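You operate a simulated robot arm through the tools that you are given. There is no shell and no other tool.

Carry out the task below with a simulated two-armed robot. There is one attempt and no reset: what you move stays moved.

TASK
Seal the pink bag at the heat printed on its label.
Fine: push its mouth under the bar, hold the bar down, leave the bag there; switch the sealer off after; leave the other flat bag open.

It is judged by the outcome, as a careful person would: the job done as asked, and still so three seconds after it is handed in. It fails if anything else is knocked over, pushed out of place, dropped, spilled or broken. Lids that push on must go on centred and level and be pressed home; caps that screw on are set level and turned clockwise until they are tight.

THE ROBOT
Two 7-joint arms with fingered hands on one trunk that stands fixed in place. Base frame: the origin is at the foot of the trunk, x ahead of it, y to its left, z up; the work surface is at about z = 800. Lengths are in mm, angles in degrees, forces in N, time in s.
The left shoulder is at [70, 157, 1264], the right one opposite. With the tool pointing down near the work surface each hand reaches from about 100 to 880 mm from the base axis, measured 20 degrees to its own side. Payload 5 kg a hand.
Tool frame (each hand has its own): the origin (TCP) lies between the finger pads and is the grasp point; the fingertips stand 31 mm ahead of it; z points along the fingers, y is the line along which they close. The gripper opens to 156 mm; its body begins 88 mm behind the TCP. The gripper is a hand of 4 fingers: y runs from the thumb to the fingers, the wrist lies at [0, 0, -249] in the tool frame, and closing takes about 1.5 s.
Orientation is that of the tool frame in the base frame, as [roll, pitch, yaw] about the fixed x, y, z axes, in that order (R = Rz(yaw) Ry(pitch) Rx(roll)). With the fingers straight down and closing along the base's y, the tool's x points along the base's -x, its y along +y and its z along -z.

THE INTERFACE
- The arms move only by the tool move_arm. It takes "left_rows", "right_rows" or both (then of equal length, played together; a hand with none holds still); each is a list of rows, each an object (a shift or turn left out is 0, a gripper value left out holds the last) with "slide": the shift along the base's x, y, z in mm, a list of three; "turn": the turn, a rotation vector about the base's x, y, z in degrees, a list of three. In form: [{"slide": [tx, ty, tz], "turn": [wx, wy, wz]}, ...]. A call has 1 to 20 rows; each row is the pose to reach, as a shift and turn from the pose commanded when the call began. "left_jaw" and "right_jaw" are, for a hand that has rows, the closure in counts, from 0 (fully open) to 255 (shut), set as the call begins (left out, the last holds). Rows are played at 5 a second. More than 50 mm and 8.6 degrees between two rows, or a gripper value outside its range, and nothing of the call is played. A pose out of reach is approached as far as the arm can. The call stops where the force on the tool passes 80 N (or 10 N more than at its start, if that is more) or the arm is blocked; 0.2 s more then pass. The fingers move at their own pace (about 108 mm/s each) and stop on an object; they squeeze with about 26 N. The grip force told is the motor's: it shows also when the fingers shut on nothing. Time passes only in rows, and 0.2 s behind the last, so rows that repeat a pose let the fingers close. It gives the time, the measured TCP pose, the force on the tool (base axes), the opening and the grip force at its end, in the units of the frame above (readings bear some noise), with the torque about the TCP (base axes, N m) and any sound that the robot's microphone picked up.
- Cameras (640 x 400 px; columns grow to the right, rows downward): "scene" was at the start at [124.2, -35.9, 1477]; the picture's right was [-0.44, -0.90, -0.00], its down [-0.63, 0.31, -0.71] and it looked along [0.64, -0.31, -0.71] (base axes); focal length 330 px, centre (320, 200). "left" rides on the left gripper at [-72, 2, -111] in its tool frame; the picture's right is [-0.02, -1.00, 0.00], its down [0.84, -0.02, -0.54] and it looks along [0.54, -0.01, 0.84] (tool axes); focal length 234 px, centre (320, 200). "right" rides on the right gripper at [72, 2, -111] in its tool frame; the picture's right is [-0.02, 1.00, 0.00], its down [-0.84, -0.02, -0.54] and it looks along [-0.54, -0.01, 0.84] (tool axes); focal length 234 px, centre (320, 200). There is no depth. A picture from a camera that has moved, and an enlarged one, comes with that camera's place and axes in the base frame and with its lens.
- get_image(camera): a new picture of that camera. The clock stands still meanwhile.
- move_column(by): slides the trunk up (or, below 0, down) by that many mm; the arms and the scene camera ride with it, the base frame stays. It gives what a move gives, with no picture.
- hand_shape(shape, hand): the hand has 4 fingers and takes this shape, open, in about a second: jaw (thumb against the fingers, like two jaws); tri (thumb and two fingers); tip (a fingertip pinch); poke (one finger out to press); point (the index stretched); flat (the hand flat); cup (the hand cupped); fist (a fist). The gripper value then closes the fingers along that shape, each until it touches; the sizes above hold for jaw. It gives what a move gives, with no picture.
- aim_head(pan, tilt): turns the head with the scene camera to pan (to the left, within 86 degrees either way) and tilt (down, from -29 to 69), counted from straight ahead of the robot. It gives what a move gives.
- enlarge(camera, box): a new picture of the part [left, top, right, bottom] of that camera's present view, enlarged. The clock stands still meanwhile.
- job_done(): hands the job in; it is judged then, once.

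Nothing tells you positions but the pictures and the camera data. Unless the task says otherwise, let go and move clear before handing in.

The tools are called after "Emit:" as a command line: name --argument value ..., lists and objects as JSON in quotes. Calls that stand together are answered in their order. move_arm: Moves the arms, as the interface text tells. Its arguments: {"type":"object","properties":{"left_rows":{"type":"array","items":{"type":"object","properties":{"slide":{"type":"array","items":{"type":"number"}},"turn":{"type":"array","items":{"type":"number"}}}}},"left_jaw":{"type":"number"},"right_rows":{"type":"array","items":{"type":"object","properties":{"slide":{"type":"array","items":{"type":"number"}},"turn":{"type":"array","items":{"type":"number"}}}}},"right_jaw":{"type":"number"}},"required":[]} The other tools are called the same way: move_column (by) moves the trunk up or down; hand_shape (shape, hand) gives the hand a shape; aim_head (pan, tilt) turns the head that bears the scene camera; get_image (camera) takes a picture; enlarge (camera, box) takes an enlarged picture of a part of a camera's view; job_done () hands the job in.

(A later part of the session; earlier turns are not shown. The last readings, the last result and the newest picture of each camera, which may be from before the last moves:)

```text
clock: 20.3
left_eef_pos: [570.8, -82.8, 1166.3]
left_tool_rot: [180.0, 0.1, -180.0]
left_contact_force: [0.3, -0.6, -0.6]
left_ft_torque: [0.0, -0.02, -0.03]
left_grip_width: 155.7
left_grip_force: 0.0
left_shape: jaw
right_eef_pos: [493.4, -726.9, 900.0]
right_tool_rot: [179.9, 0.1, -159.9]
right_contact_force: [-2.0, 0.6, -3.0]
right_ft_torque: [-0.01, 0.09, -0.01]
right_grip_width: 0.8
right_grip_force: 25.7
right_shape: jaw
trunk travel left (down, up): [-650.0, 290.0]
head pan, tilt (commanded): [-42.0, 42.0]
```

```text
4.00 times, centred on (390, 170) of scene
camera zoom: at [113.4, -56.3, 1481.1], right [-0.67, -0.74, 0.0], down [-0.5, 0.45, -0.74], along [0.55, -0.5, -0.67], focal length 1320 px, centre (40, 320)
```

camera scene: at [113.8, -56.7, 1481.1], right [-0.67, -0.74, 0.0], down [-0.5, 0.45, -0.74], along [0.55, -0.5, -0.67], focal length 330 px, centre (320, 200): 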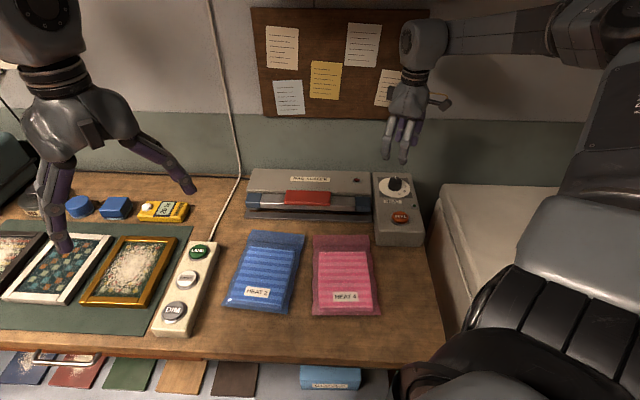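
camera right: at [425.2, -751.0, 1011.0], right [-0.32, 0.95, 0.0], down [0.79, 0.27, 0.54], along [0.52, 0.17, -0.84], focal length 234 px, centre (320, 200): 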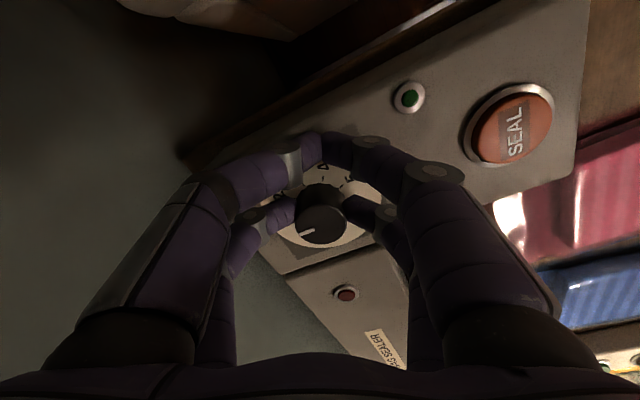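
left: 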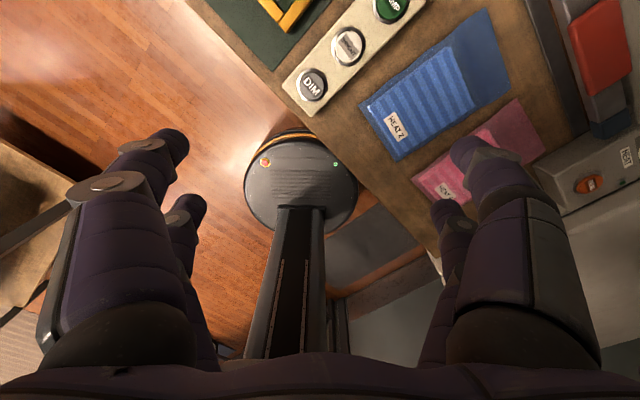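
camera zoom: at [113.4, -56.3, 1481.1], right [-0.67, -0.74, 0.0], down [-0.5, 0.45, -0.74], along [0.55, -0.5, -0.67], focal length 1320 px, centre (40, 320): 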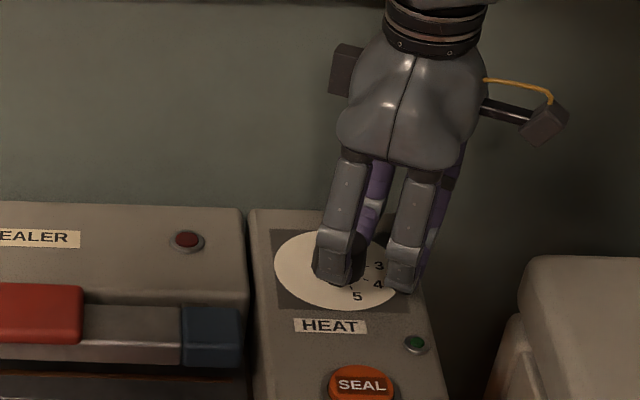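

The rear finger pair now holds the knob. I'll turn the first 56° clockwise along the arc and check that the pointer follows.

Emit:
move_arm --right_rows '[{"slide": [-0.87, 3.04, 0], "turn": [0, 0, -8]}, {"slide": [-1.31, 6.18, 0], "turn": [0, 0, -16]}, {"slide": [-1.31, 9.34, 0], "turn": [0, 0, -24]}, {"slide": [-0.87, 12.48, 0], "turn": [0, 0, -32]}, {"slide": [0, 15.52, 0], "turn": [0, 0, -40]}]'

Emit:
get_image --camera "right"

Emit:
enlarge --camera "scene" --box '[350, 120, 430, 220]'

```text
clock: 21.5
left_eef_pos: [570.7, -81.8, 1166.8]
left_tool_rot: [180.0, 0.0, -179.8]
left_contact_force: [-0.7, -0.4, 0.3]
left_ft_torque: [-0.02, -0.03, -0.02]
left_grip_width: 155.8
left_grip_force: 0.0
left_shape: jaw
right_eef_pos: [493.8, -709.7, 900.5]
right_tool_rot: [-180.0, -0.2, 159.9]
right_contact_force: [-6.7, 11.9, -4.5]
right_ft_torque: [0.38, 0.23, 0.29]
right_grip_width: 0.6
right_grip_force: 26.5
right_shape: jaw
trunk travel left (down, up): [-650.0, 290.0]
head pan, tilt (commanded): [-42.0, 42.0]
```

```text
taken
camera right: at [426.1, -684.2, 1011.4], right [0.37, 0.93, 0.0], down [0.78, -0.31, 0.54], along [0.51, -0.2, -0.84], focal length 234 px, centre (320, 200)
```

right: 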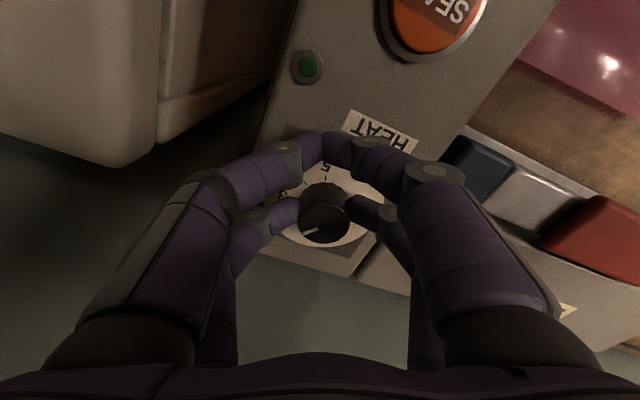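

```text
4.00 times, centred on (390, 170) of scene
camera zoom: at [113.0, -54.5, 1481.2], right [-0.67, -0.74, 0.0], down [-0.5, 0.45, -0.74], along [0.55, -0.5, -0.67], focal length 1320 px, centre (40, 320)
```

zoom: 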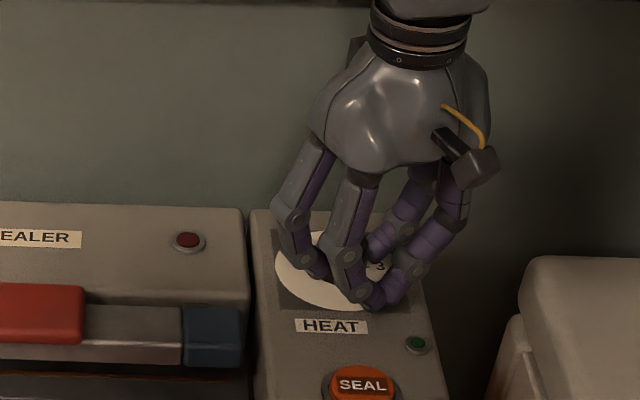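

The knob follows the hand. I'll continue the turn to 80°.

Emit:
move_arm --right_rows '[{"slide": [1.29, 2.9, 0], "turn": [0, 0, -8]}, {"slide": [2.97, 5.58, 0], "turn": [0, 0, -16]}, {"slide": [5, 8.01, 0], "turn": [0, 0, -24]}, {"slide": [7.35, 10.13, 0], "turn": [0, 0, -32]}, {"slide": [9.98, 11.9, 0], "turn": [0, 0, -40]}]'

Emit:
get_image --camera "right"

Emit:
enlarge --camera "scene" --box '[350, 120, 430, 220]'

```text
clock: 22.7
left_eef_pos: [572.9, -80.0, 1165.4]
left_tool_rot: [-179.8, 0.0, -180.0]
left_contact_force: [0.2, 0.1, -0.2]
left_ft_torque: [0.0, -0.01, 0.03]
left_grip_width: 156.0
left_grip_force: 0.1
left_shape: jaw
right_eef_pos: [503.3, -694.6, 902.0]
right_tool_rot: [180.0, -0.2, 120.0]
right_contact_force: [-4.0, 29.8, -10.7]
right_ft_torque: [0.92, 0.12, 0.39]
right_grip_width: 0.6
right_grip_force: 26.4
right_shape: jaw
trunk travel left (down, up): [-650.0, 290.0]
head pan, tilt (commanded): [-42.0, 42.0]
```

```text
taken
camera right: at [469.5, -633.1, 1012.3], right [0.88, 0.48, 0.0], down [0.4, -0.74, 0.54], along [0.26, -0.48, -0.84], focal length 234 px, centre (320, 200)
```

right: 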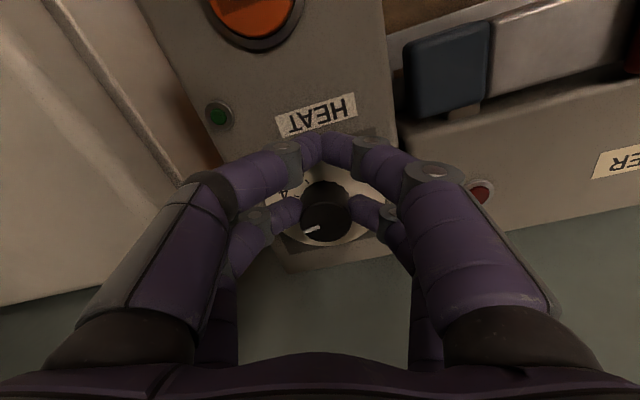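

```text
4.00 times, centred on (390, 170) of scene
camera zoom: at [114.3, -52.7, 1481.2], right [-0.67, -0.74, 0.0], down [-0.5, 0.45, -0.74], along [0.55, -0.5, -0.67], focal length 1320 px, centre (40, 320)
```

zoom: 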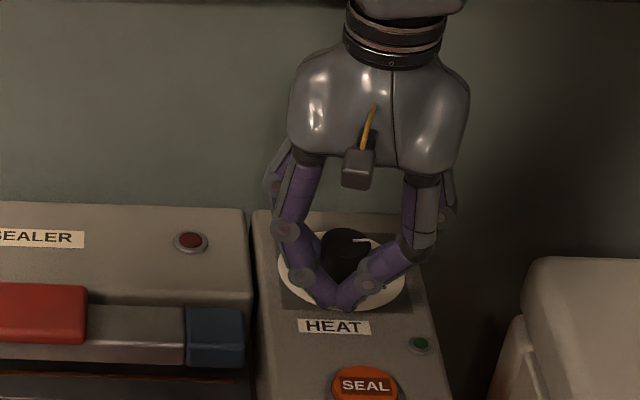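

The pointer still tracks the hand, but there is about 30 N of sideways load, so my assumed axis was about 5 mm off. I'll correct the arc centre and finish the last 40°.

Emit:
move_arm --right_rows '[{"slide": [0.3, 4.1, 0], "turn": [0, 0, 0]}, {"slide": [2.9, 5.4, 0], "turn": [0, 0, -8]}, {"slide": [5.7, 6.3, 0], "turn": [0, 0, -16]}, {"slide": [8.6, 6.8, 0], "turn": [0, 0, -24]}, {"slide": [11.5, 6.9, 0], "turn": [0, 0, -32]}, {"slide": [14.5, 6.6, 0], "turn": [0, 0, -40]}]'

Emit:
get_image --camera "right"

Emit:
enlarge --camera "scene" --box '[350, 120, 430, 220]'

```text
clock: 24.1
left_eef_pos: [574.7, -80.6, 1165.0]
left_tool_rot: [-179.9, -0.2, 180.0]
left_contact_force: [-0.2, 0.6, -1.0]
left_ft_torque: [-0.01, -0.03, 0.02]
left_grip_width: 156.1
left_grip_force: 0.1
left_shape: jaw
right_eef_pos: [522.1, -689.3, 901.8]
right_tool_rot: [179.9, 0.1, 80.0]
right_contact_force: [14.6, 25.1, -10.6]
right_ft_torque: [0.78, -0.47, 0.41]
right_grip_width: 0.3
right_grip_force: 26.3
right_shape: jaw
trunk travel left (down, up): [-650.0, 290.0]
head pan, tilt (commanded): [-42.0, 42.0]
```

```text
taken
camera right: at [535.9, -620.1, 1012.2], right [0.98, -0.2, 0.0], down [-0.17, -0.82, 0.54], along [-0.11, -0.53, -0.84], focal length 234 px, centre (320, 200)
```

right: 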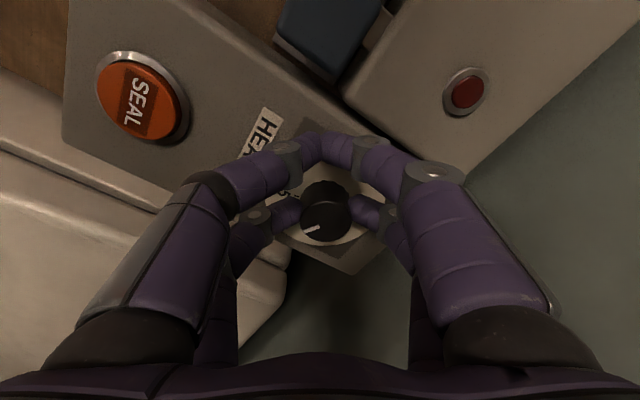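

```text
4.00 times, centred on (390, 170) of scene
camera zoom: at [117.3, -52.7, 1480.9], right [-0.67, -0.74, 0.0], down [-0.5, 0.45, -0.74], along [0.55, -0.5, -0.67], focal length 1320 px, centre (40, 320)
```

zoom: 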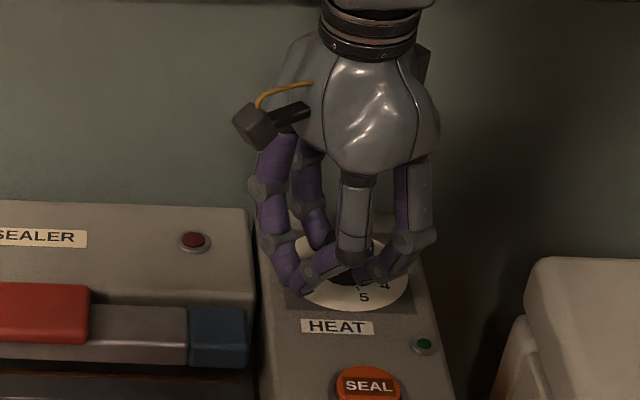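

Emit:
move_arm --right_rows '[{"slide": [2, 2, 0]}, {"slide": [2, 2, 0]}, {"slide": [2, 2, 0]}, {"slide": [2, 2, 0]}, {"slide": [2, 2, 0]}]' --right_jaw 130

Emit:
get_image --camera "right"

Emit:
enlarge --camera "right" --box '[260, 150, 400, 270]'

```text
clock: 25.3
left_eef_pos: [571.1, -82.8, 1165.9]
left_tool_rot: [-180.0, 0.0, 180.0]
left_contact_force: [-0.3, -0.3, 0.1]
left_ft_torque: [0.04, 0.01, -0.03]
left_grip_width: 156.0
left_grip_force: 0.1
left_shape: jaw
right_eef_pos: [521.2, -690.8, 900.7]
right_tool_rot: [-180.0, 0.0, 80.1]
right_contact_force: [-0.8, 0.0, 0.0]
right_ft_torque: [-0.01, 0.01, -0.03]
right_grip_width: 76.0
right_grip_force: 0.1
right_shape: jaw
trunk travel left (down, up): [-650.0, 290.0]
head pan, tilt (commanded): [-42.0, 42.0]
```

```text
taken
camera right: at [534.1, -620.8, 1011.5], right [0.98, -0.2, 0.0], down [-0.16, -0.82, 0.54], along [-0.11, -0.53, -0.84], focal length 234 px, centre (320, 200)
```

right: 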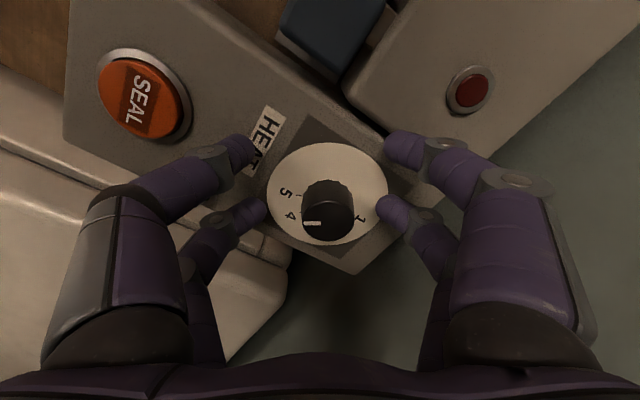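

```text
3.33 times, centred on (330, 210) of right
camera zoom: at [534.1, -620.8, 1011.5], right [0.98, -0.2, 0.0], down [-0.16, -0.82, 0.54], along [-0.11, -0.53, -0.84], focal length 781 px, centre (287, 167)
```

zoom: 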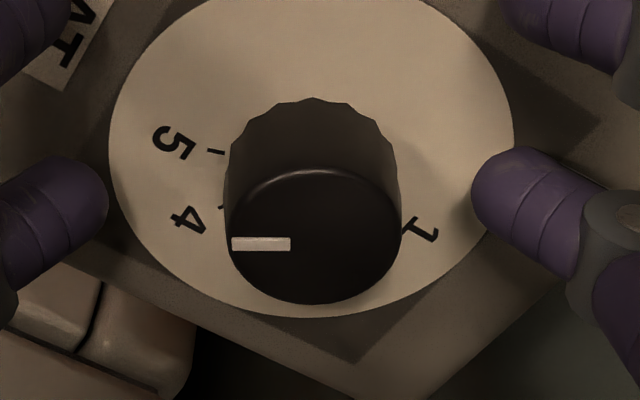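

Emit:
move_arm --right_rows '[{"slide": [0, 0, 40]}, {"slide": [0, 0, 80]}, {"slide": [0, 0, 120]}]'

Emit:
get_image --camera "right"

Emit:
enlarge --camera "right" --box '[260, 90, 390, 210]'

```text
clock: 26.1
left_eef_pos: [570.9, -80.9, 1166.0]
left_tool_rot: [180.0, -0.1, 179.9]
left_contact_force: [-0.2, 0.8, 1.1]
left_ft_torque: [-0.01, -0.03, 0.0]
left_grip_width: 155.7
left_grip_force: 0.0
left_shape: jaw
right_eef_pos: [520.7, -688.2, 1022.5]
right_tool_rot: [-179.9, -0.1, 80.0]
right_contact_force: [0.5, 0.7, -0.3]
right_ft_torque: [-0.03, 0.03, -0.02]
right_grip_width: 76.3
right_grip_force: 0.0
right_shape: jaw
trunk travel left (down, up): [-650.0, 290.0]
head pan, tilt (commanded): [-42.0, 42.0]
```

```text
taken
camera right: at [534.2, -618.7, 1132.4], right [0.98, -0.2, 0.0], down [-0.16, -0.82, 0.54], along [-0.11, -0.53, -0.84], focal length 234 px, centre (320, 200)
```

right: 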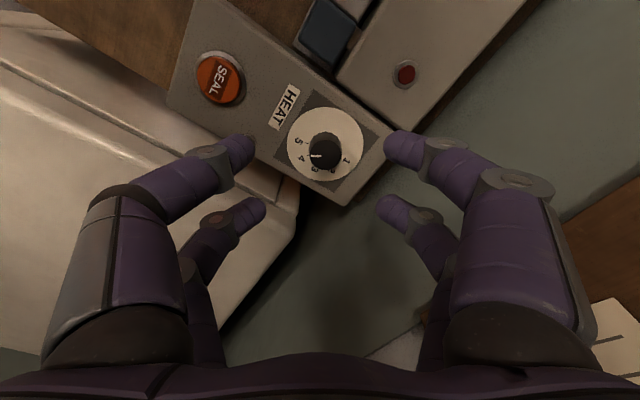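

```text
3.33 times, centred on (325, 150) of right
camera zoom: at [534.2, -618.7, 1132.4], right [0.98, -0.2, 0.0], down [-0.16, -0.82, 0.54], along [-0.11, -0.53, -0.84], focal length 781 px, centre (303, 367)
```

zoom: 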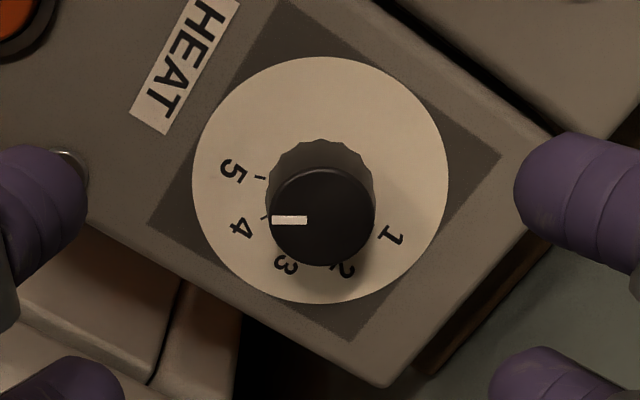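

The pointer ended about 26° past the 4 (it slipped when I let go because my grip was 7 mm off-centre). I'll re-centre over the knob, using this view, and turn it back by about 27°.

Emit:
move_arm --right_rows '[{"slide": [6.4, -3.8, 0]}, {"slide": [6.4, -3.8, -40]}, {"slide": [6.4, -3.8, -80]}, {"slide": [6.4, -3.8, -100]}]'

Emit:
enlarge --camera "right" --box '[240, 120, 400, 280]'

```text
clock: 27.1
left_eef_pos: [573.1, -83.1, 1166.1]
left_tool_rot: [-180.0, 0.0, -180.0]
left_contact_force: [0.0, 0.0, -0.2]
left_ft_torque: [-0.02, -0.03, 0.04]
left_grip_width: 155.7
left_grip_force: 0.1
left_shape: jaw
right_eef_pos: [526.9, -693.3, 920.7]
right_tool_rot: [-179.9, 0.0, 80.2]
right_contact_force: [0.2, 1.4, -0.4]
right_ft_torque: [0.0, -0.03, 0.01]
right_grip_width: 76.0
right_grip_force: 0.1
right_shape: jaw
trunk travel left (down, up): [-650.0, 290.0]
head pan, tilt (commanded): [-42.0, 42.0]
```

```text
2.50 times, centred on (320, 200) of right
camera zoom: at [541.0, -623.1, 1031.9], right [0.98, -0.2, 0.0], down [-0.16, -0.82, 0.54], along [-0.11, -0.53, -0.84], focal length 585 px, centre (320, 200)
```

zoom: 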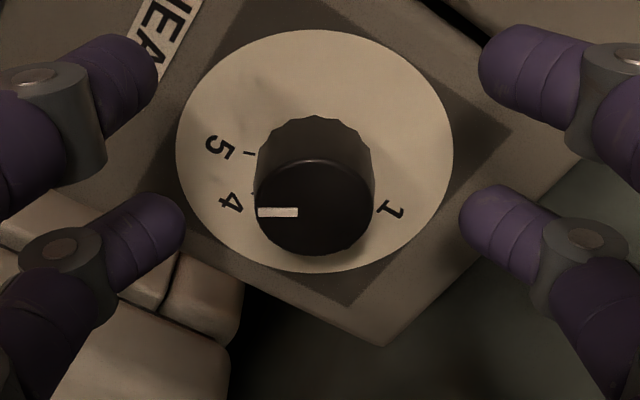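

Emit:
move_arm --right_rows '[{"slide": [-0.5, 3, -10]}, {"slide": [-0.5, 3, -20]}]'

Emit:
move_arm --right_rows '[{"slide": [0, 0, 0]}, {"slide": [0, 0, 0]}, {"slide": [0, 0, 0]}, {"slide": [0, 0, 0]}, {"slide": [0, 0, 0]}, {"slide": [0, 0, 0]}]' --right_jaw 255

Emit:
enlarge --camera "right" --box '[240, 120, 400, 280]'

```text
clock: 27.7
left_eef_pos: [570.7, -82.8, 1166.2]
left_tool_rot: [-180.0, 0.0, -180.0]
left_contact_force: [-0.1, -1.4, 0.1]
left_ft_torque: [-0.01, 0.0, 0.0]
left_grip_width: 156.0
left_grip_force: 0.1
left_shape: jaw
right_eef_pos: [527.6, -691.3, 900.1]
right_tool_rot: [180.0, -0.1, 80.0]
right_contact_force: [-0.3, -0.3, 0.0]
right_ft_torque: [0.0, -0.04, 0.01]
right_grip_width: 76.0
right_grip_force: 0.2
right_shape: jaw
trunk travel left (down, up): [-650.0, 290.0]
head pan, tilt (commanded): [-42.0, 42.0]
```

```text
clock: 29.1
left_eef_pos: [572.3, -81.8, 1166.4]
left_tool_rot: [-179.9, 0.1, 180.0]
left_contact_force: [-0.4, -0.1, 0.1]
left_ft_torque: [-0.01, -0.01, 0.0]
left_grip_width: 155.8
left_grip_force: 0.1
left_shape: jaw
right_eef_pos: [525.7, -689.9, 900.1]
right_tool_rot: [180.0, 0.0, 80.1]
right_contact_force: [0.5, 3.0, -2.7]
right_ft_torque: [0.14, 0.0, -0.01]
right_grip_width: 0.8
right_grip_force: 26.1
right_shape: jaw
trunk travel left (down, up): [-650.0, 290.0]
head pan, tilt (commanded): [-42.0, 42.0]
```

```text
2.50 times, centred on (320, 200) of right
camera zoom: at [540.6, -620.7, 1011.4], right [0.98, -0.2, 0.0], down [-0.16, -0.82, 0.54], along [-0.11, -0.53, -0.84], focal length 585 px, centre (320, 200)
```

zoom: 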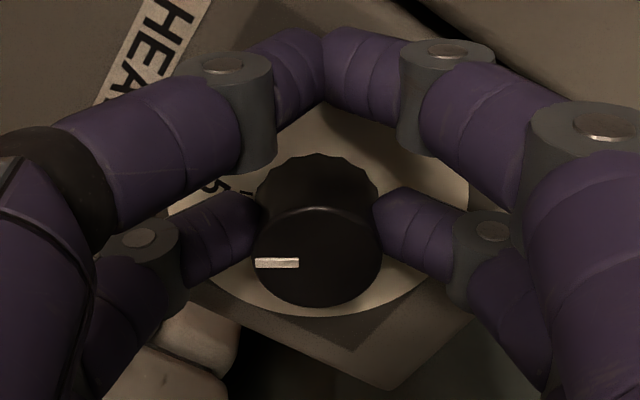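

Emit:
move_arm --right_rows '[{"slide": [-2.75, 0.31, 0], "turn": [0, 0, 7]}, {"slide": [-5.52, 0.28, 0], "turn": [0, 0, 14]}, {"slide": [-8.08, -0.04, 0], "turn": [0, 0, 20.5]}, {"slide": [-10.58, -0.65, 0], "turn": [0, 0, 27]}, {"slide": [-10.58, -0.65, 0], "turn": [0, 0, 27]}]'

Emit:
enlarge --camera "right" --box '[240, 120, 400, 280]'

Emit:
enlarge --camera "scene" --box '[350, 120, 430, 220]'

```text
clock: 30.3
left_eef_pos: [571.5, -81.5, 1166.4]
left_tool_rot: [179.9, 0.0, -180.0]
left_contact_force: [-0.9, -0.2, 0.4]
left_ft_torque: [0.03, 0.0, -0.01]
left_grip_width: 155.9
left_grip_force: 0.0
left_shape: jaw
right_eef_pos: [514.4, -691.3, 902.4]
right_tool_rot: [-180.0, -0.1, 107.2]
right_contact_force: [-8.3, 9.0, -4.5]
right_ft_torque: [0.26, 0.21, -0.17]
right_grip_width: 0.8
right_grip_force: 26.0
right_shape: jaw
trunk travel left (down, up): [-650.0, 290.0]
head pan, tilt (commanded): [-42.0, 42.0]
```

```text
2.50 times, centred on (320, 200) of right
camera zoom: at [494.9, -622.3, 1011.6], right [0.96, 0.27, 0.0], down [0.23, -0.81, 0.54], along [0.15, -0.52, -0.84], focal length 585 px, centre (320, 200)
```

zoom: 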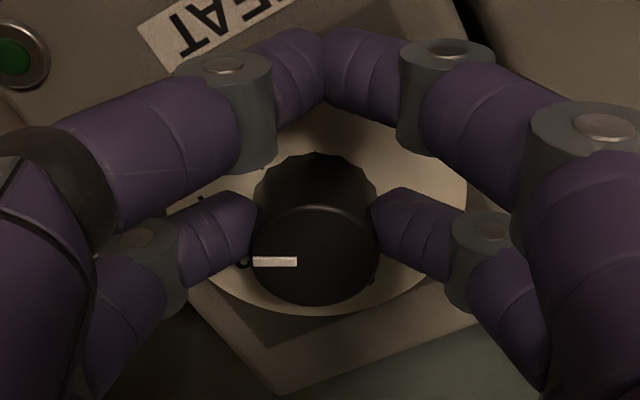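

```text
4.00 times, centred on (390, 170) of scene
camera zoom: at [112.7, -54.7, 1481.2], right [-0.67, -0.74, 0.0], down [-0.5, 0.45, -0.74], along [0.55, -0.5, -0.67], focal length 1320 px, centre (40, 320)
```

zoom: 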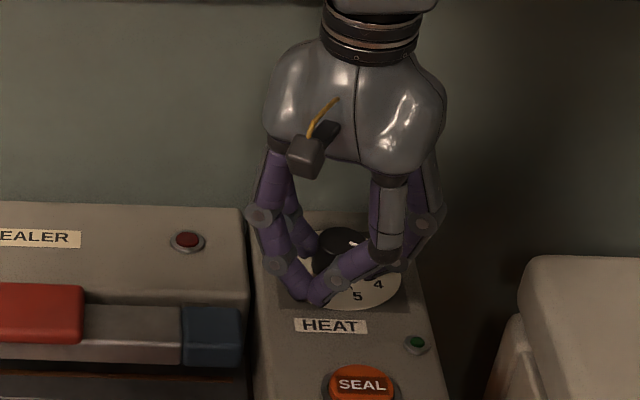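

Emit:
move_arm --right_rows '[{"slide": [-0.5, 0.6, 0]}, {"slide": [-1, 1.2, 0]}, {"slide": [-1, 1.2, 0]}]'

```text
clock: 31.1
left_eef_pos: [572.2, -82.7, 1166.7]
left_tool_rot: [180.0, 0.1, 180.0]
left_contact_force: [-0.5, -1.0, -1.0]
left_ft_torque: [-0.01, -0.03, 0.02]
left_grip_width: 156.0
left_grip_force: 0.0
left_shape: jaw
right_eef_pos: [513.3, -691.3, 901.9]
right_tool_rot: [180.0, 0.0, 107.1]
right_contact_force: [-6.3, 6.7, -4.9]
right_ft_torque: [0.29, 0.21, -0.14]
right_grip_width: 0.5
right_grip_force: 26.3
right_shape: jaw
trunk travel left (down, up): [-650.0, 290.0]
head pan, tilt (commanded): [-42.0, 42.0]
```

Emit:
move_arm --right_rows '[{"slide": [-1, 1, 0]}, {"slide": [-2, 2, 0]}, {"slide": [-2.5, 2.5, 0]}, {"slide": [-2.5, 2.5, 0]}]'

Emit:
enlarge --camera "right" --box '[240, 120, 400, 280]'

```text
clock: 32.1
left_eef_pos: [572.3, -84.3, 1165.4]
left_tool_rot: [180.0, -0.1, 180.0]
left_contact_force: [0.7, -0.5, -0.3]
left_ft_torque: [0.01, 0.01, 0.0]
left_grip_width: 156.1
left_grip_force: 0.1
left_shape: jaw
right_eef_pos: [513.5, -690.9, 899.0]
right_tool_rot: [179.9, 0.1, 107.1]
right_contact_force: [3.8, -7.7, -1.0]
right_ft_torque: [-0.17, -0.05, 0.05]
right_grip_width: 0.7
right_grip_force: 25.5
right_shape: jaw
trunk travel left (down, up): [-650.0, 290.0]
head pan, tilt (commanded): [-42.0, 42.0]
```

```text
2.50 times, centred on (320, 200) of right
camera zoom: at [493.8, -621.2, 1011.1], right [0.96, 0.27, 0.0], down [0.23, -0.81, 0.55], along [0.15, -0.53, -0.84], focal length 585 px, centre (320, 200)
```

zoom: 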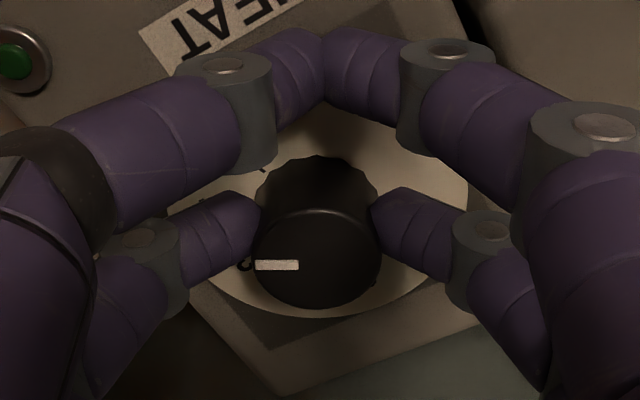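

Emit:
move_arm --right_rows '[{"slide": [0.8, -1.1, 0]}, {"slide": [0.8, -1.1, 0]}]'

Emit:
move_arm --right_rows '[{"slide": [0, 0, 0]}, {"slide": [0, 0, 0]}, {"slide": [0, 0, 0]}, {"slide": [0, 0, 0]}, {"slide": [0, 0, 0]}]' --right_jaw 130

Emit:
enlarge --camera "right" --box '[240, 120, 400, 280]'

```text
clock: 32.7
left_eef_pos: [573.3, -82.9, 1166.3]
left_tool_rot: [179.9, 0.1, -180.0]
left_contact_force: [0.4, -0.5, -0.3]
left_ft_torque: [0.0, 0.02, -0.04]
left_grip_width: 156.1
left_grip_force: 0.1
left_shape: jaw
right_eef_pos: [513.5, -690.9, 900.7]
right_tool_rot: [180.0, 0.0, 107.1]
right_contact_force: [4.9, -6.5, -0.3]
right_ft_torque: [-0.17, -0.07, -0.01]
right_grip_width: 0.9
right_grip_force: 26.1
right_shape: jaw
trunk travel left (down, up): [-650.0, 290.0]
head pan, tilt (commanded): [-42.0, 42.0]
```

```text
clock: 33.9
left_eef_pos: [573.1, -82.1, 1166.4]
left_tool_rot: [180.0, 0.0, -179.9]
left_contact_force: [0.2, 0.8, -0.4]
left_ft_torque: [-0.02, -0.02, -0.02]
left_grip_width: 155.8
left_grip_force: 0.0
left_shape: jaw
right_eef_pos: [511.8, -688.5, 901.7]
right_tool_rot: [179.9, 0.0, 107.2]
right_contact_force: [0.6, 0.3, 0.4]
right_ft_torque: [0.02, 0.03, 0.0]
right_grip_width: 75.6
right_grip_force: 0.1
right_shape: jaw
trunk travel left (down, up): [-650.0, 290.0]
head pan, tilt (commanded): [-42.0, 42.0]
```

```text
2.50 times, centred on (320, 200) of right
camera zoom: at [493.3, -620.6, 1011.6], right [0.96, 0.27, 0.0], down [0.23, -0.81, 0.54], along [0.15, -0.52, -0.84], focal length 585 px, centre (320, 200)
```

zoom: 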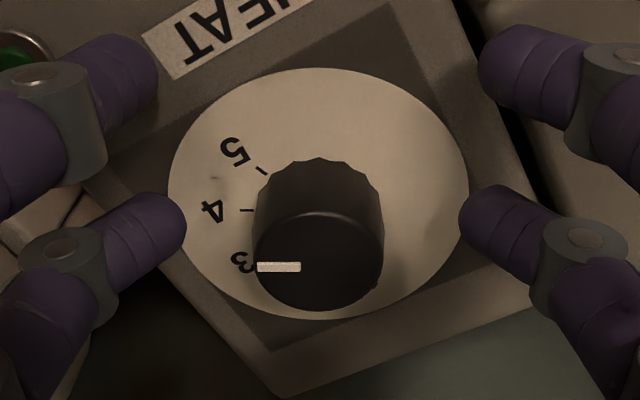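

Emit:
move_arm --right_rows '[{"slide": [0, 0, 40]}, {"slide": [0, 0, 80]}, {"slide": [0, 0, 120]}]'

Emit:
enlarge --camera "right" --box '[260, 90, 390, 210]'

Emit:
enlarge --camera "scene" --box '[350, 160, 430, 260]'

```text
clock: 34.7
left_eef_pos: [571.7, -81.9, 1166.1]
left_tool_rot: [179.9, 0.1, 180.0]
left_contact_force: [0.2, -0.3, -0.2]
left_ft_torque: [-0.01, -0.02, 0.01]
left_grip_width: 156.1
left_grip_force: 0.2
left_shape: jaw
right_eef_pos: [513.0, -689.7, 1022.9]
right_tool_rot: [-180.0, 0.0, 107.1]
right_contact_force: [0.1, 0.6, 0.5]
right_ft_torque: [-0.01, 0.0, -0.02]
right_grip_width: 75.9
right_grip_force: 0.1
right_shape: jaw
trunk travel left (down, up): [-650.0, 290.0]
head pan, tilt (commanded): [-42.0, 42.0]
```

```text
3.33 times, centred on (325, 150) of right
camera zoom: at [492.7, -621.1, 1132.7], right [0.96, 0.27, 0.0], down [0.23, -0.81, 0.54], along [0.15, -0.52, -0.84], focal length 781 px, centre (303, 367)
```

zoom: 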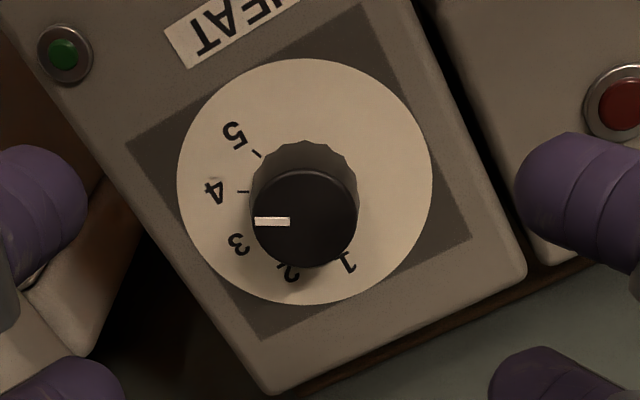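

```text
4.00 times, centred on (390, 210) of scene
camera zoom: at [112.7, -54.8, 1481.2], right [-0.67, -0.74, 0.0], down [-0.5, 0.45, -0.74], along [0.55, -0.5, -0.67], focal length 1320 px, centre (40, 160)
```

zoom: 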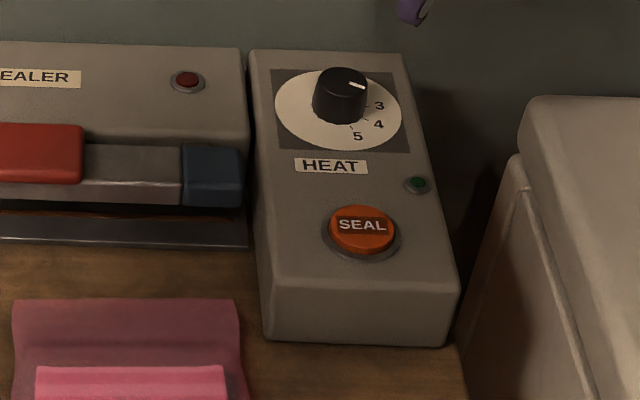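

The pointer now sits on 4 within about 2°. Next I'll look at the slot under the bar from a low angle before pushing the bag, tilting the right hand's camera forward above the pink bag.

Emit:
move_arm --right_rows '[{"slide": [-3, 40, 0], "turn": [0, 0, 6]}, {"slide": [-5, 85, 0], "turn": [0, 0, 12]}, {"slide": [-8, 130, 0], "turn": [0, 0, 18]}, {"slide": [-11, 175, 0], "turn": [0, 0, 24]}, {"slide": [-14, 219, 0], "turn": [0, 0, 28]}]'

Emit:
move_arm --right_rows '[{"slide": [0, 0, -20], "turn": [-5, -5, 0]}, {"slide": [0, 0, -45], "turn": [-10, -10, 0]}, {"slide": [0, 0, -70], "turn": [-15, -15, 0]}, {"slide": [0, 0, -95], "turn": [-20, -20, 0]}, {"slide": [0, 0, -120], "turn": [-25, -25, 0]}, {"slide": [0, 0, -135], "turn": [-30, -30, 0]}]'

Emit:
get_image --camera "right"

Emit:
get_image --camera "scene"

```text
clock: 35.9
left_eef_pos: [572.1, -81.1, 1167.3]
left_tool_rot: [-179.8, 0.1, 179.9]
left_contact_force: [-1.3, 0.3, 0.3]
left_ft_torque: [-0.06, 0.01, -0.02]
left_grip_width: 155.8
left_grip_force: 0.2
left_shape: jaw
right_eef_pos: [500.2, -468.9, 1022.3]
right_tool_rot: [-179.9, 0.0, 135.1]
right_contact_force: [-0.7, -0.6, 0.3]
right_ft_torque: [-0.04, -0.01, 0.0]
right_grip_width: 76.4
right_grip_force: 0.1
right_shape: jaw
trunk travel left (down, up): [-650.0, 290.0]
head pan, tilt (commanded): [-42.0, 42.0]
```

```text
clock: 37.3
left_eef_pos: [570.5, -81.5, 1165.9]
left_tool_rot: [180.0, 0.0, -180.0]
left_contact_force: [1.4, -0.6, 0.3]
left_ft_torque: [0.02, 0.0, 0.0]
left_grip_width: 155.9
left_grip_force: 0.1
left_shape: jaw
right_eef_pos: [511.1, -491.3, 950.8]
right_tool_rot: [-179.9, 26.0, 135.6]
right_contact_force: [-0.4, 0.0, -0.3]
right_ft_torque: [0.04, -0.01, -0.01]
right_grip_width: 76.0
right_grip_force: 0.1
right_shape: jaw
right hand out of reach, approached as far as the arm can: row 4, 5, 6
trunk travel left (down, up): [-650.0, 290.0]
head pan, tilt (commanded): [-42.0, 42.0]
```

```text
taken
camera right: at [430.6, -412.8, 1019.1], right [0.72, 0.7, 0.01], down [0.35, -0.38, 0.86], along [0.6, -0.61, -0.52], focal length 234 px, centre (320, 200)
```

right: 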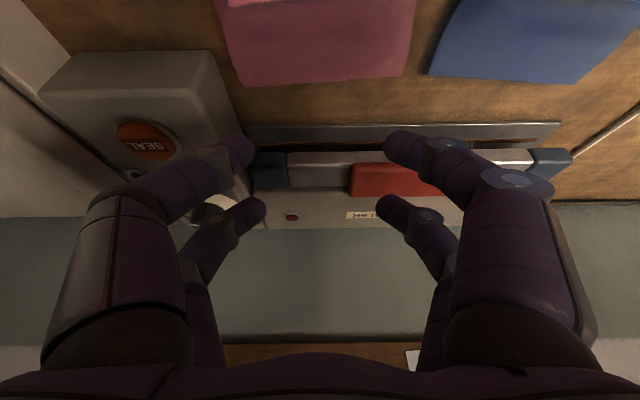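

```text
taken
camera scene: at [113.9, -55.2, 1481.1], right [-0.67, -0.74, 0.0], down [-0.5, 0.45, -0.74], along [0.55, -0.5, -0.67], focal length 330 px, centre (320, 200)
```

scene: 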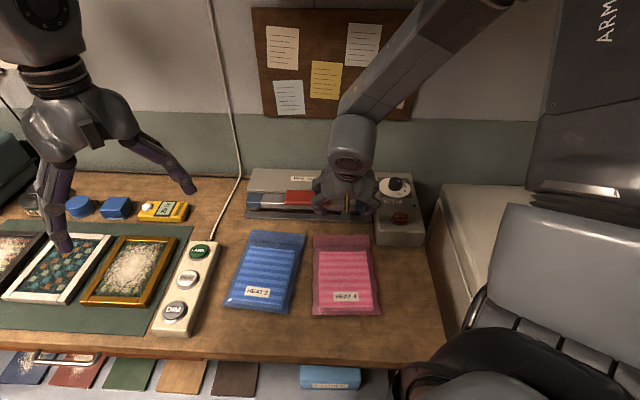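

Emit:
enlarge --camera "right" --box '[200, 40, 420, 240]'

Emit:
enlarge --camera "right" --box '[240, 100, 360, 220]'

```text
2.00 times, centred on (310, 140) of right
camera zoom: at [430.6, -412.8, 1019.1], right [0.72, 0.7, 0.01], down [0.35, -0.38, 0.86], along [0.6, -0.61, -0.52], focal length 468 px, centre (340, 320)
```

zoom: 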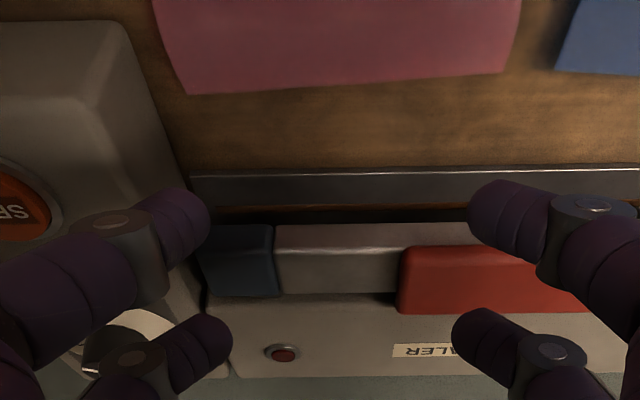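

```text
3.33 times, centred on (300, 160) of right
camera zoom: at [430.6, -412.8, 1019.1], right [0.72, 0.7, 0.01], down [0.35, -0.38, 0.86], along [0.6, -0.61, -0.52], focal length 781 px, centre (387, 333)
```

zoom: 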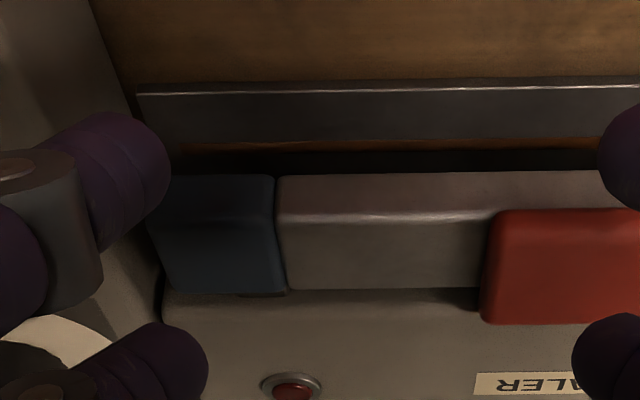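

The slot is about 30 mm high with the heating strip at N≈808 (bench depth), so the flap will fit under. I'll straighten the hand again and bring it behind the pink bag.

Emit:
move_arm --right_rows '[{"slide": [0, 0, 15], "turn": [5, 5, 0]}, {"slide": [0, 0, 40], "turn": [10, 10, 0]}, {"slide": [0, 0, 65], "turn": [15, 15, 0]}, {"slide": [0, 0, 90], "turn": [20, 20, 0]}, {"slide": [0, 0, 115], "turn": [25, 25, 0]}, {"slide": [0, 0, 135], "turn": [30, 30, 0]}]'

```text
clock: 38.7
left_eef_pos: [571.4, -83.1, 1165.0]
left_tool_rot: [180.0, -0.1, 180.0]
left_contact_force: [0.1, -0.5, -0.3]
left_ft_torque: [0.01, 0.01, -0.02]
left_grip_width: 155.9
left_grip_force: 0.1
left_shape: jaw
right_eef_pos: [511.5, -492.4, 1085.3]
right_tool_rot: [179.5, -16.7, 135.6]
right_contact_force: [-1.2, -0.5, 0.7]
right_ft_torque: [0.03, 0.03, 0.01]
right_grip_width: 76.1
right_grip_force: 0.0
right_shape: jaw
trunk travel left (down, up): [-650.0, 290.0]
head pan, tilt (commanded): [-42.0, 42.0]
```

Emit:
move_arm --right_rows '[{"slide": [-20, 20, -10], "turn": [-5.5, -5.5, 0]}, {"slide": [-45, 45, -20], "turn": [-11.6, -12, 0]}, {"slide": [-80, 75, -35], "turn": [-11.6, -12, 0]}, {"slide": [-110, 105, -50], "turn": [-11.6, -12, 0]}, {"slide": [-140, 135, -65], "turn": [-11.6, -12, 0]}, {"slide": [-170, 160, -80], "turn": [-11.6, -12, 0]}, {"slide": [-200, 182, -90], "turn": [-11.6, -12, 0]}]' --right_jaw 80

Emit:
get_image --camera "scene"

Emit:
get_image --camera "right"

```text
refused: row 2 steps farther than a row can; nothing moved
```

```text
taken
camera scene: at [114.4, -55.7, 1481.0], right [-0.67, -0.74, 0.0], down [-0.5, 0.45, -0.74], along [0.55, -0.5, -0.67], focal length 330 px, centre (320, 200)
```

scene: 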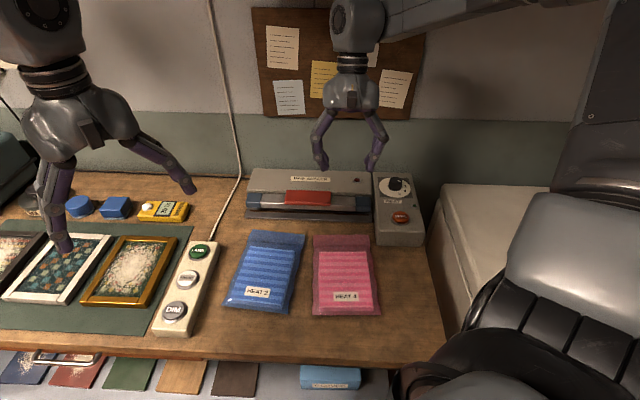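

```text
taken
camera right: at [485.3, -466.8, 1212.2], right [0.72, 0.7, 0.0], down [0.67, -0.69, 0.28], along [0.2, -0.2, -0.96], focal length 234 px, centre (320, 200)
```

right: 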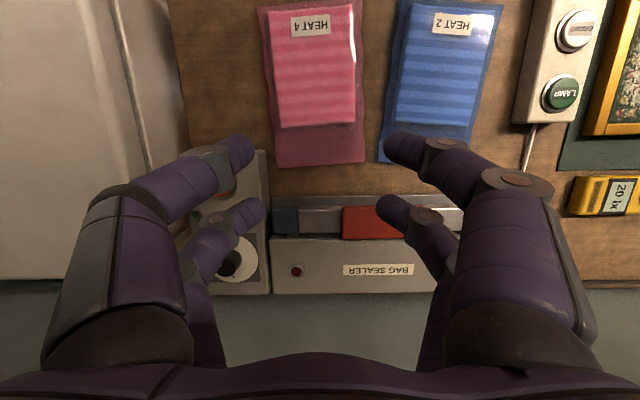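

Emit:
move_arm --right_rows '[{"slide": [-20, 20, -10], "turn": [-3.9, -4, 0]}, {"slide": [-45, 45, -20], "turn": [-7.8, -8, 0]}, {"slide": [-75, 72, -35], "turn": [-11.6, -12, 0]}, {"slide": [-105, 100, -50], "turn": [-11.6, -12, 0]}, {"slide": [-135, 128, -65], "turn": [-11.6, -12, 0]}, {"slide": [-165, 155, -80], "turn": [-11.6, -12, 0]}, {"slide": [-200, 182, -90], "turn": [-11.6, -12, 0]}]' --right_jaw 80

Emit:
get_image --camera "scene"

Emit:
get_image --camera "right"

```text
clock: 40.3
left_eef_pos: [571.5, -81.4, 1167.2]
left_tool_rot: [179.9, 0.0, -179.9]
left_contact_force: [0.2, -0.7, 1.0]
left_ft_torque: [-0.01, 0.02, 0.01]
left_grip_width: 156.0
left_grip_force: 0.0
left_shape: jaw
right_eef_pos: [323.1, -315.6, 994.0]
right_tool_rot: [179.5, 0.1, 135.6]
right_contact_force: [-0.3, 0.2, 0.0]
right_ft_torque: [0.0, -0.01, 0.0]
right_grip_width: 106.6
right_grip_force: 0.2
right_shape: jaw
right hand out of reach, approached as far as the arm can: row 7
trunk travel left (down, up): [-650.0, 290.0]
head pan, tilt (commanded): [-42.0, 42.0]
```

```text
taken
camera scene: at [113.1, -55.1, 1481.3], right [-0.67, -0.74, 0.0], down [-0.5, 0.45, -0.74], along [0.55, -0.5, -0.67], focal length 330 px, centre (320, 200)
```

scene: 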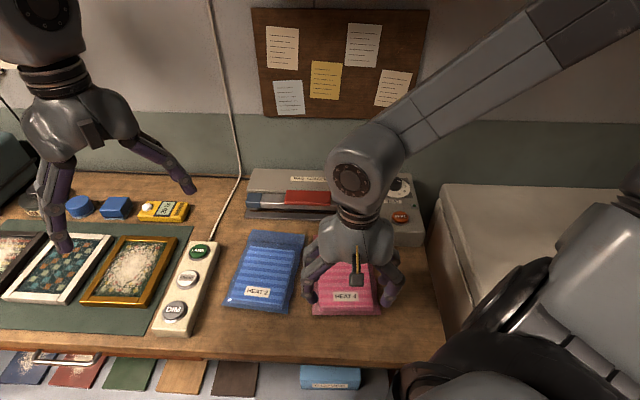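

```text
taken
camera right: at [272.2, -265.1, 1105.1], right [0.72, 0.7, 0.01], down [0.58, -0.6, 0.55], along [0.38, -0.39, -0.84], focal length 234 px, centre (320, 200)
```

right: 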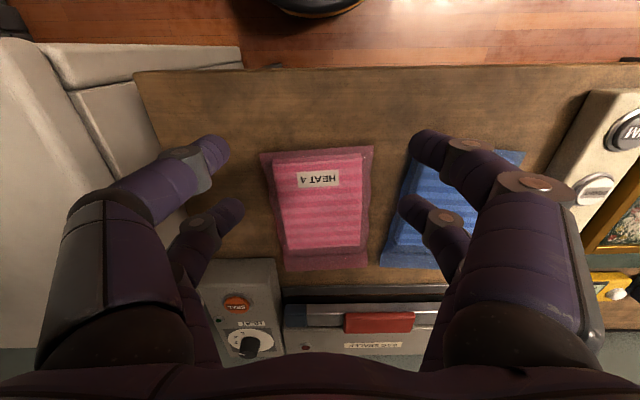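

Emit:
move_arm --right_rows '[{"slide": [0, 0, -30], "turn": [0.3, 0.3, 1]}, {"slide": [0, 0, -60], "turn": [0.3, 0.3, 2]}, {"slide": [0, 0, -90], "turn": [0.3, 0.3, 2.5]}]'

Emit:
get_image --camera "right"

```text
clock: 41.1
left_eef_pos: [572.0, -82.8, 1165.1]
left_tool_rot: [-180.0, -0.1, -180.0]
left_contact_force: [0.3, 1.1, -0.6]
left_ft_torque: [0.03, 0.0, 0.02]
left_grip_width: 155.9
left_grip_force: 0.1
left_shape: jaw
right_eef_pos: [324.6, -316.6, 902.9]
right_tool_rot: [179.5, -0.4, 138.0]
right_contact_force: [0.1, 0.4, 1.0]
right_ft_torque: [0.0, 0.02, -0.01]
right_grip_width: 106.6
right_grip_force: 0.0
right_shape: jaw
trunk travel left (down, up): [-650.0, 290.0]
head pan, tilt (commanded): [-42.0, 42.0]
```

```text
taken
camera right: at [271.9, -268.4, 1014.9], right [0.69, 0.73, 0.01], down [0.61, -0.58, 0.54], along [0.4, -0.36, -0.84], focal length 234 px, centre (320, 200)
```

right: 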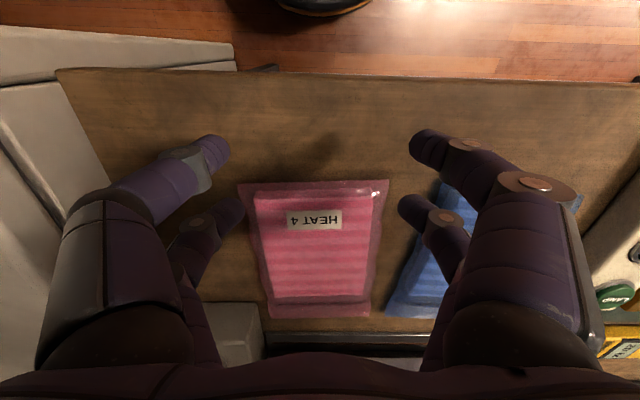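

Emit:
move_arm --right_rows '[{"slide": [0, 0, -35]}, {"slide": [0, 0, -55]}, {"slide": [0, 0, -66]}]'

Emit:
get_image --camera "right"

Emit:
enlarge --camera "scene" --box '[220, 180, 440, 360]'

```text
clock: 41.9
left_eef_pos: [571.4, -81.5, 1166.9]
left_tool_rot: [-180.0, 0.0, 180.0]
left_contact_force: [0.6, -0.3, 0.6]
left_ft_torque: [-0.01, 0.01, 0.03]
left_grip_width: 155.8
left_grip_force: 0.0
left_shape: jaw
right_eef_pos: [323.8, -315.8, 837.8]
right_tool_rot: [179.4, -0.5, 138.1]
right_contact_force: [0.6, -0.2, -0.3]
right_ft_torque: [0.0, 0.0, 0.0]
right_grip_width: 106.8
right_grip_force: 0.0
right_shape: jaw
trunk travel left (down, up): [-650.0, 290.0]
head pan, tilt (commanded): [-42.0, 42.0]
```

```text
taken
camera right: at [270.6, -269.2, 949.8], right [0.69, 0.73, 0.01], down [0.61, -0.58, 0.54], along [0.4, -0.36, -0.84], focal length 234 px, centre (320, 200)
```

right: 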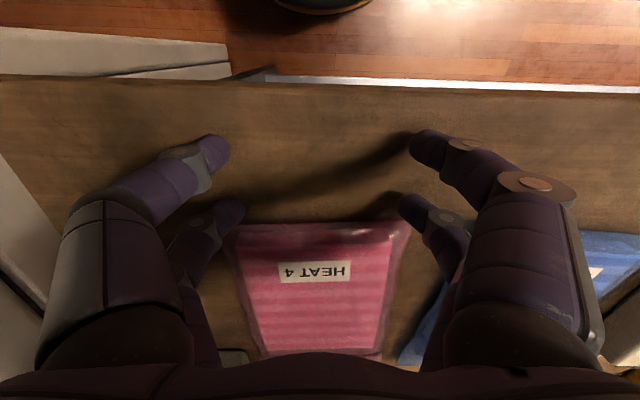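

```text
2.22 times, centred on (330, 270) of scene
camera zoom: at [112.6, -55.3, 1481.3], right [-0.67, -0.74, 0.0], down [-0.5, 0.45, -0.74], along [0.55, -0.5, -0.67], focal length 734 px, centre (298, 44)
```

zoom: 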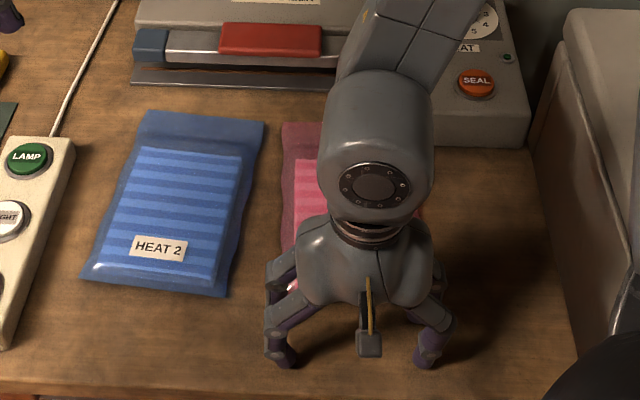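

I'm behind the bag at table height. I'll narrow the fingers to about 60 mm apart so both press well inside the bag's rear edge, then push it toward the sealer and slightly left.

Emit:
move_arm --right_rows '[{"slide": [0, 0, 0]}, {"slide": [0, 0, 0]}, {"slide": [0, 0, 0]}]' --right_jaw 150

Emit:
move_arm --right_rows '[{"slide": [4.1, -3, 0]}, {"slide": [8.1, -6, 0]}, {"slide": [12.2, -9, 0]}, {"slide": [16.3, -12, 0]}, {"slide": [20.3, -15, 0]}, {"slide": [24.4, -18, 0]}, {"slide": [28.5, -21, 0]}, {"slide": [32.5, -24, 0]}]'

Emit:
get_image --camera "right"

Emit:
enlarge --camera "scene" --box '[220, 180, 440, 360]'

```text
clock: 42.7
left_eef_pos: [571.6, -80.4, 1165.5]
left_tool_rot: [-180.0, 0.0, -180.0]
left_contact_force: [-0.3, -0.1, 0.5]
left_ft_torque: [0.0, -0.02, 0.0]
left_grip_width: 155.9
left_grip_force: 0.0
left_shape: jaw
right_eef_pos: [323.7, -316.7, 838.9]
right_tool_rot: [179.2, -0.6, 138.1]
right_contact_force: [-0.7, 0.2, -0.5]
right_ft_torque: [0.02, -0.02, -0.01]
right_grip_width: 64.7
right_grip_force: 0.0
right_shape: jaw
trunk travel left (down, up): [-650.0, 290.0]
head pan, tilt (commanded): [-42.0, 42.0]
```

```text
clock: 44.5
left_eef_pos: [571.7, -82.2, 1167.0]
left_tool_rot: [180.0, 0.0, 179.9]
left_contact_force: [0.2, -0.6, 0.8]
left_ft_torque: [0.01, -0.01, -0.01]
left_grip_width: 156.2
left_grip_force: 0.0
left_shape: jaw
right_eef_pos: [356.4, -339.7, 836.6]
right_tool_rot: [179.4, -0.3, 137.9]
right_contact_force: [0.0, 0.1, 1.3]
right_ft_torque: [0.01, 0.01, -0.02]
right_grip_width: 64.7
right_grip_force: 0.0
right_shape: jaw
trunk travel left (down, up): [-650.0, 290.0]
head pan, tilt (commanded): [-42.0, 42.0]
```

```text
taken
camera right: at [303.2, -291.8, 948.8], right [0.69, 0.73, 0.01], down [0.61, -0.58, 0.54], along [0.4, -0.36, -0.84], focal length 234 px, centre (320, 200)
```

right: 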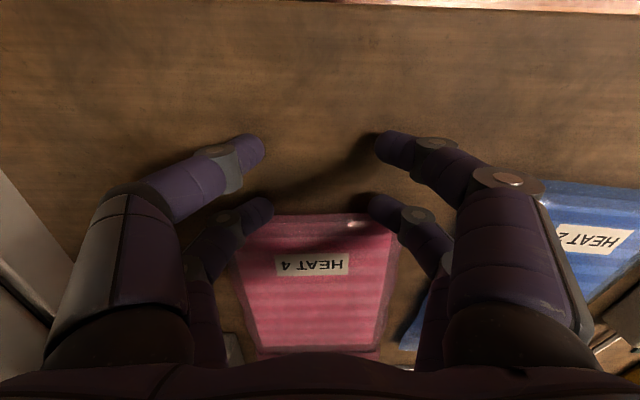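

```text
2.22 times, centred on (330, 270) of scene
camera zoom: at [113.4, -55.4, 1481.2], right [-0.67, -0.74, 0.0], down [-0.5, 0.45, -0.74], along [0.55, -0.5, -0.67], focal length 734 px, centre (298, 44)
```

zoom: 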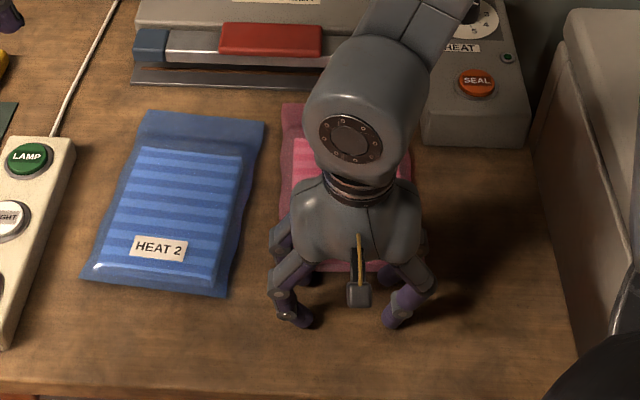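

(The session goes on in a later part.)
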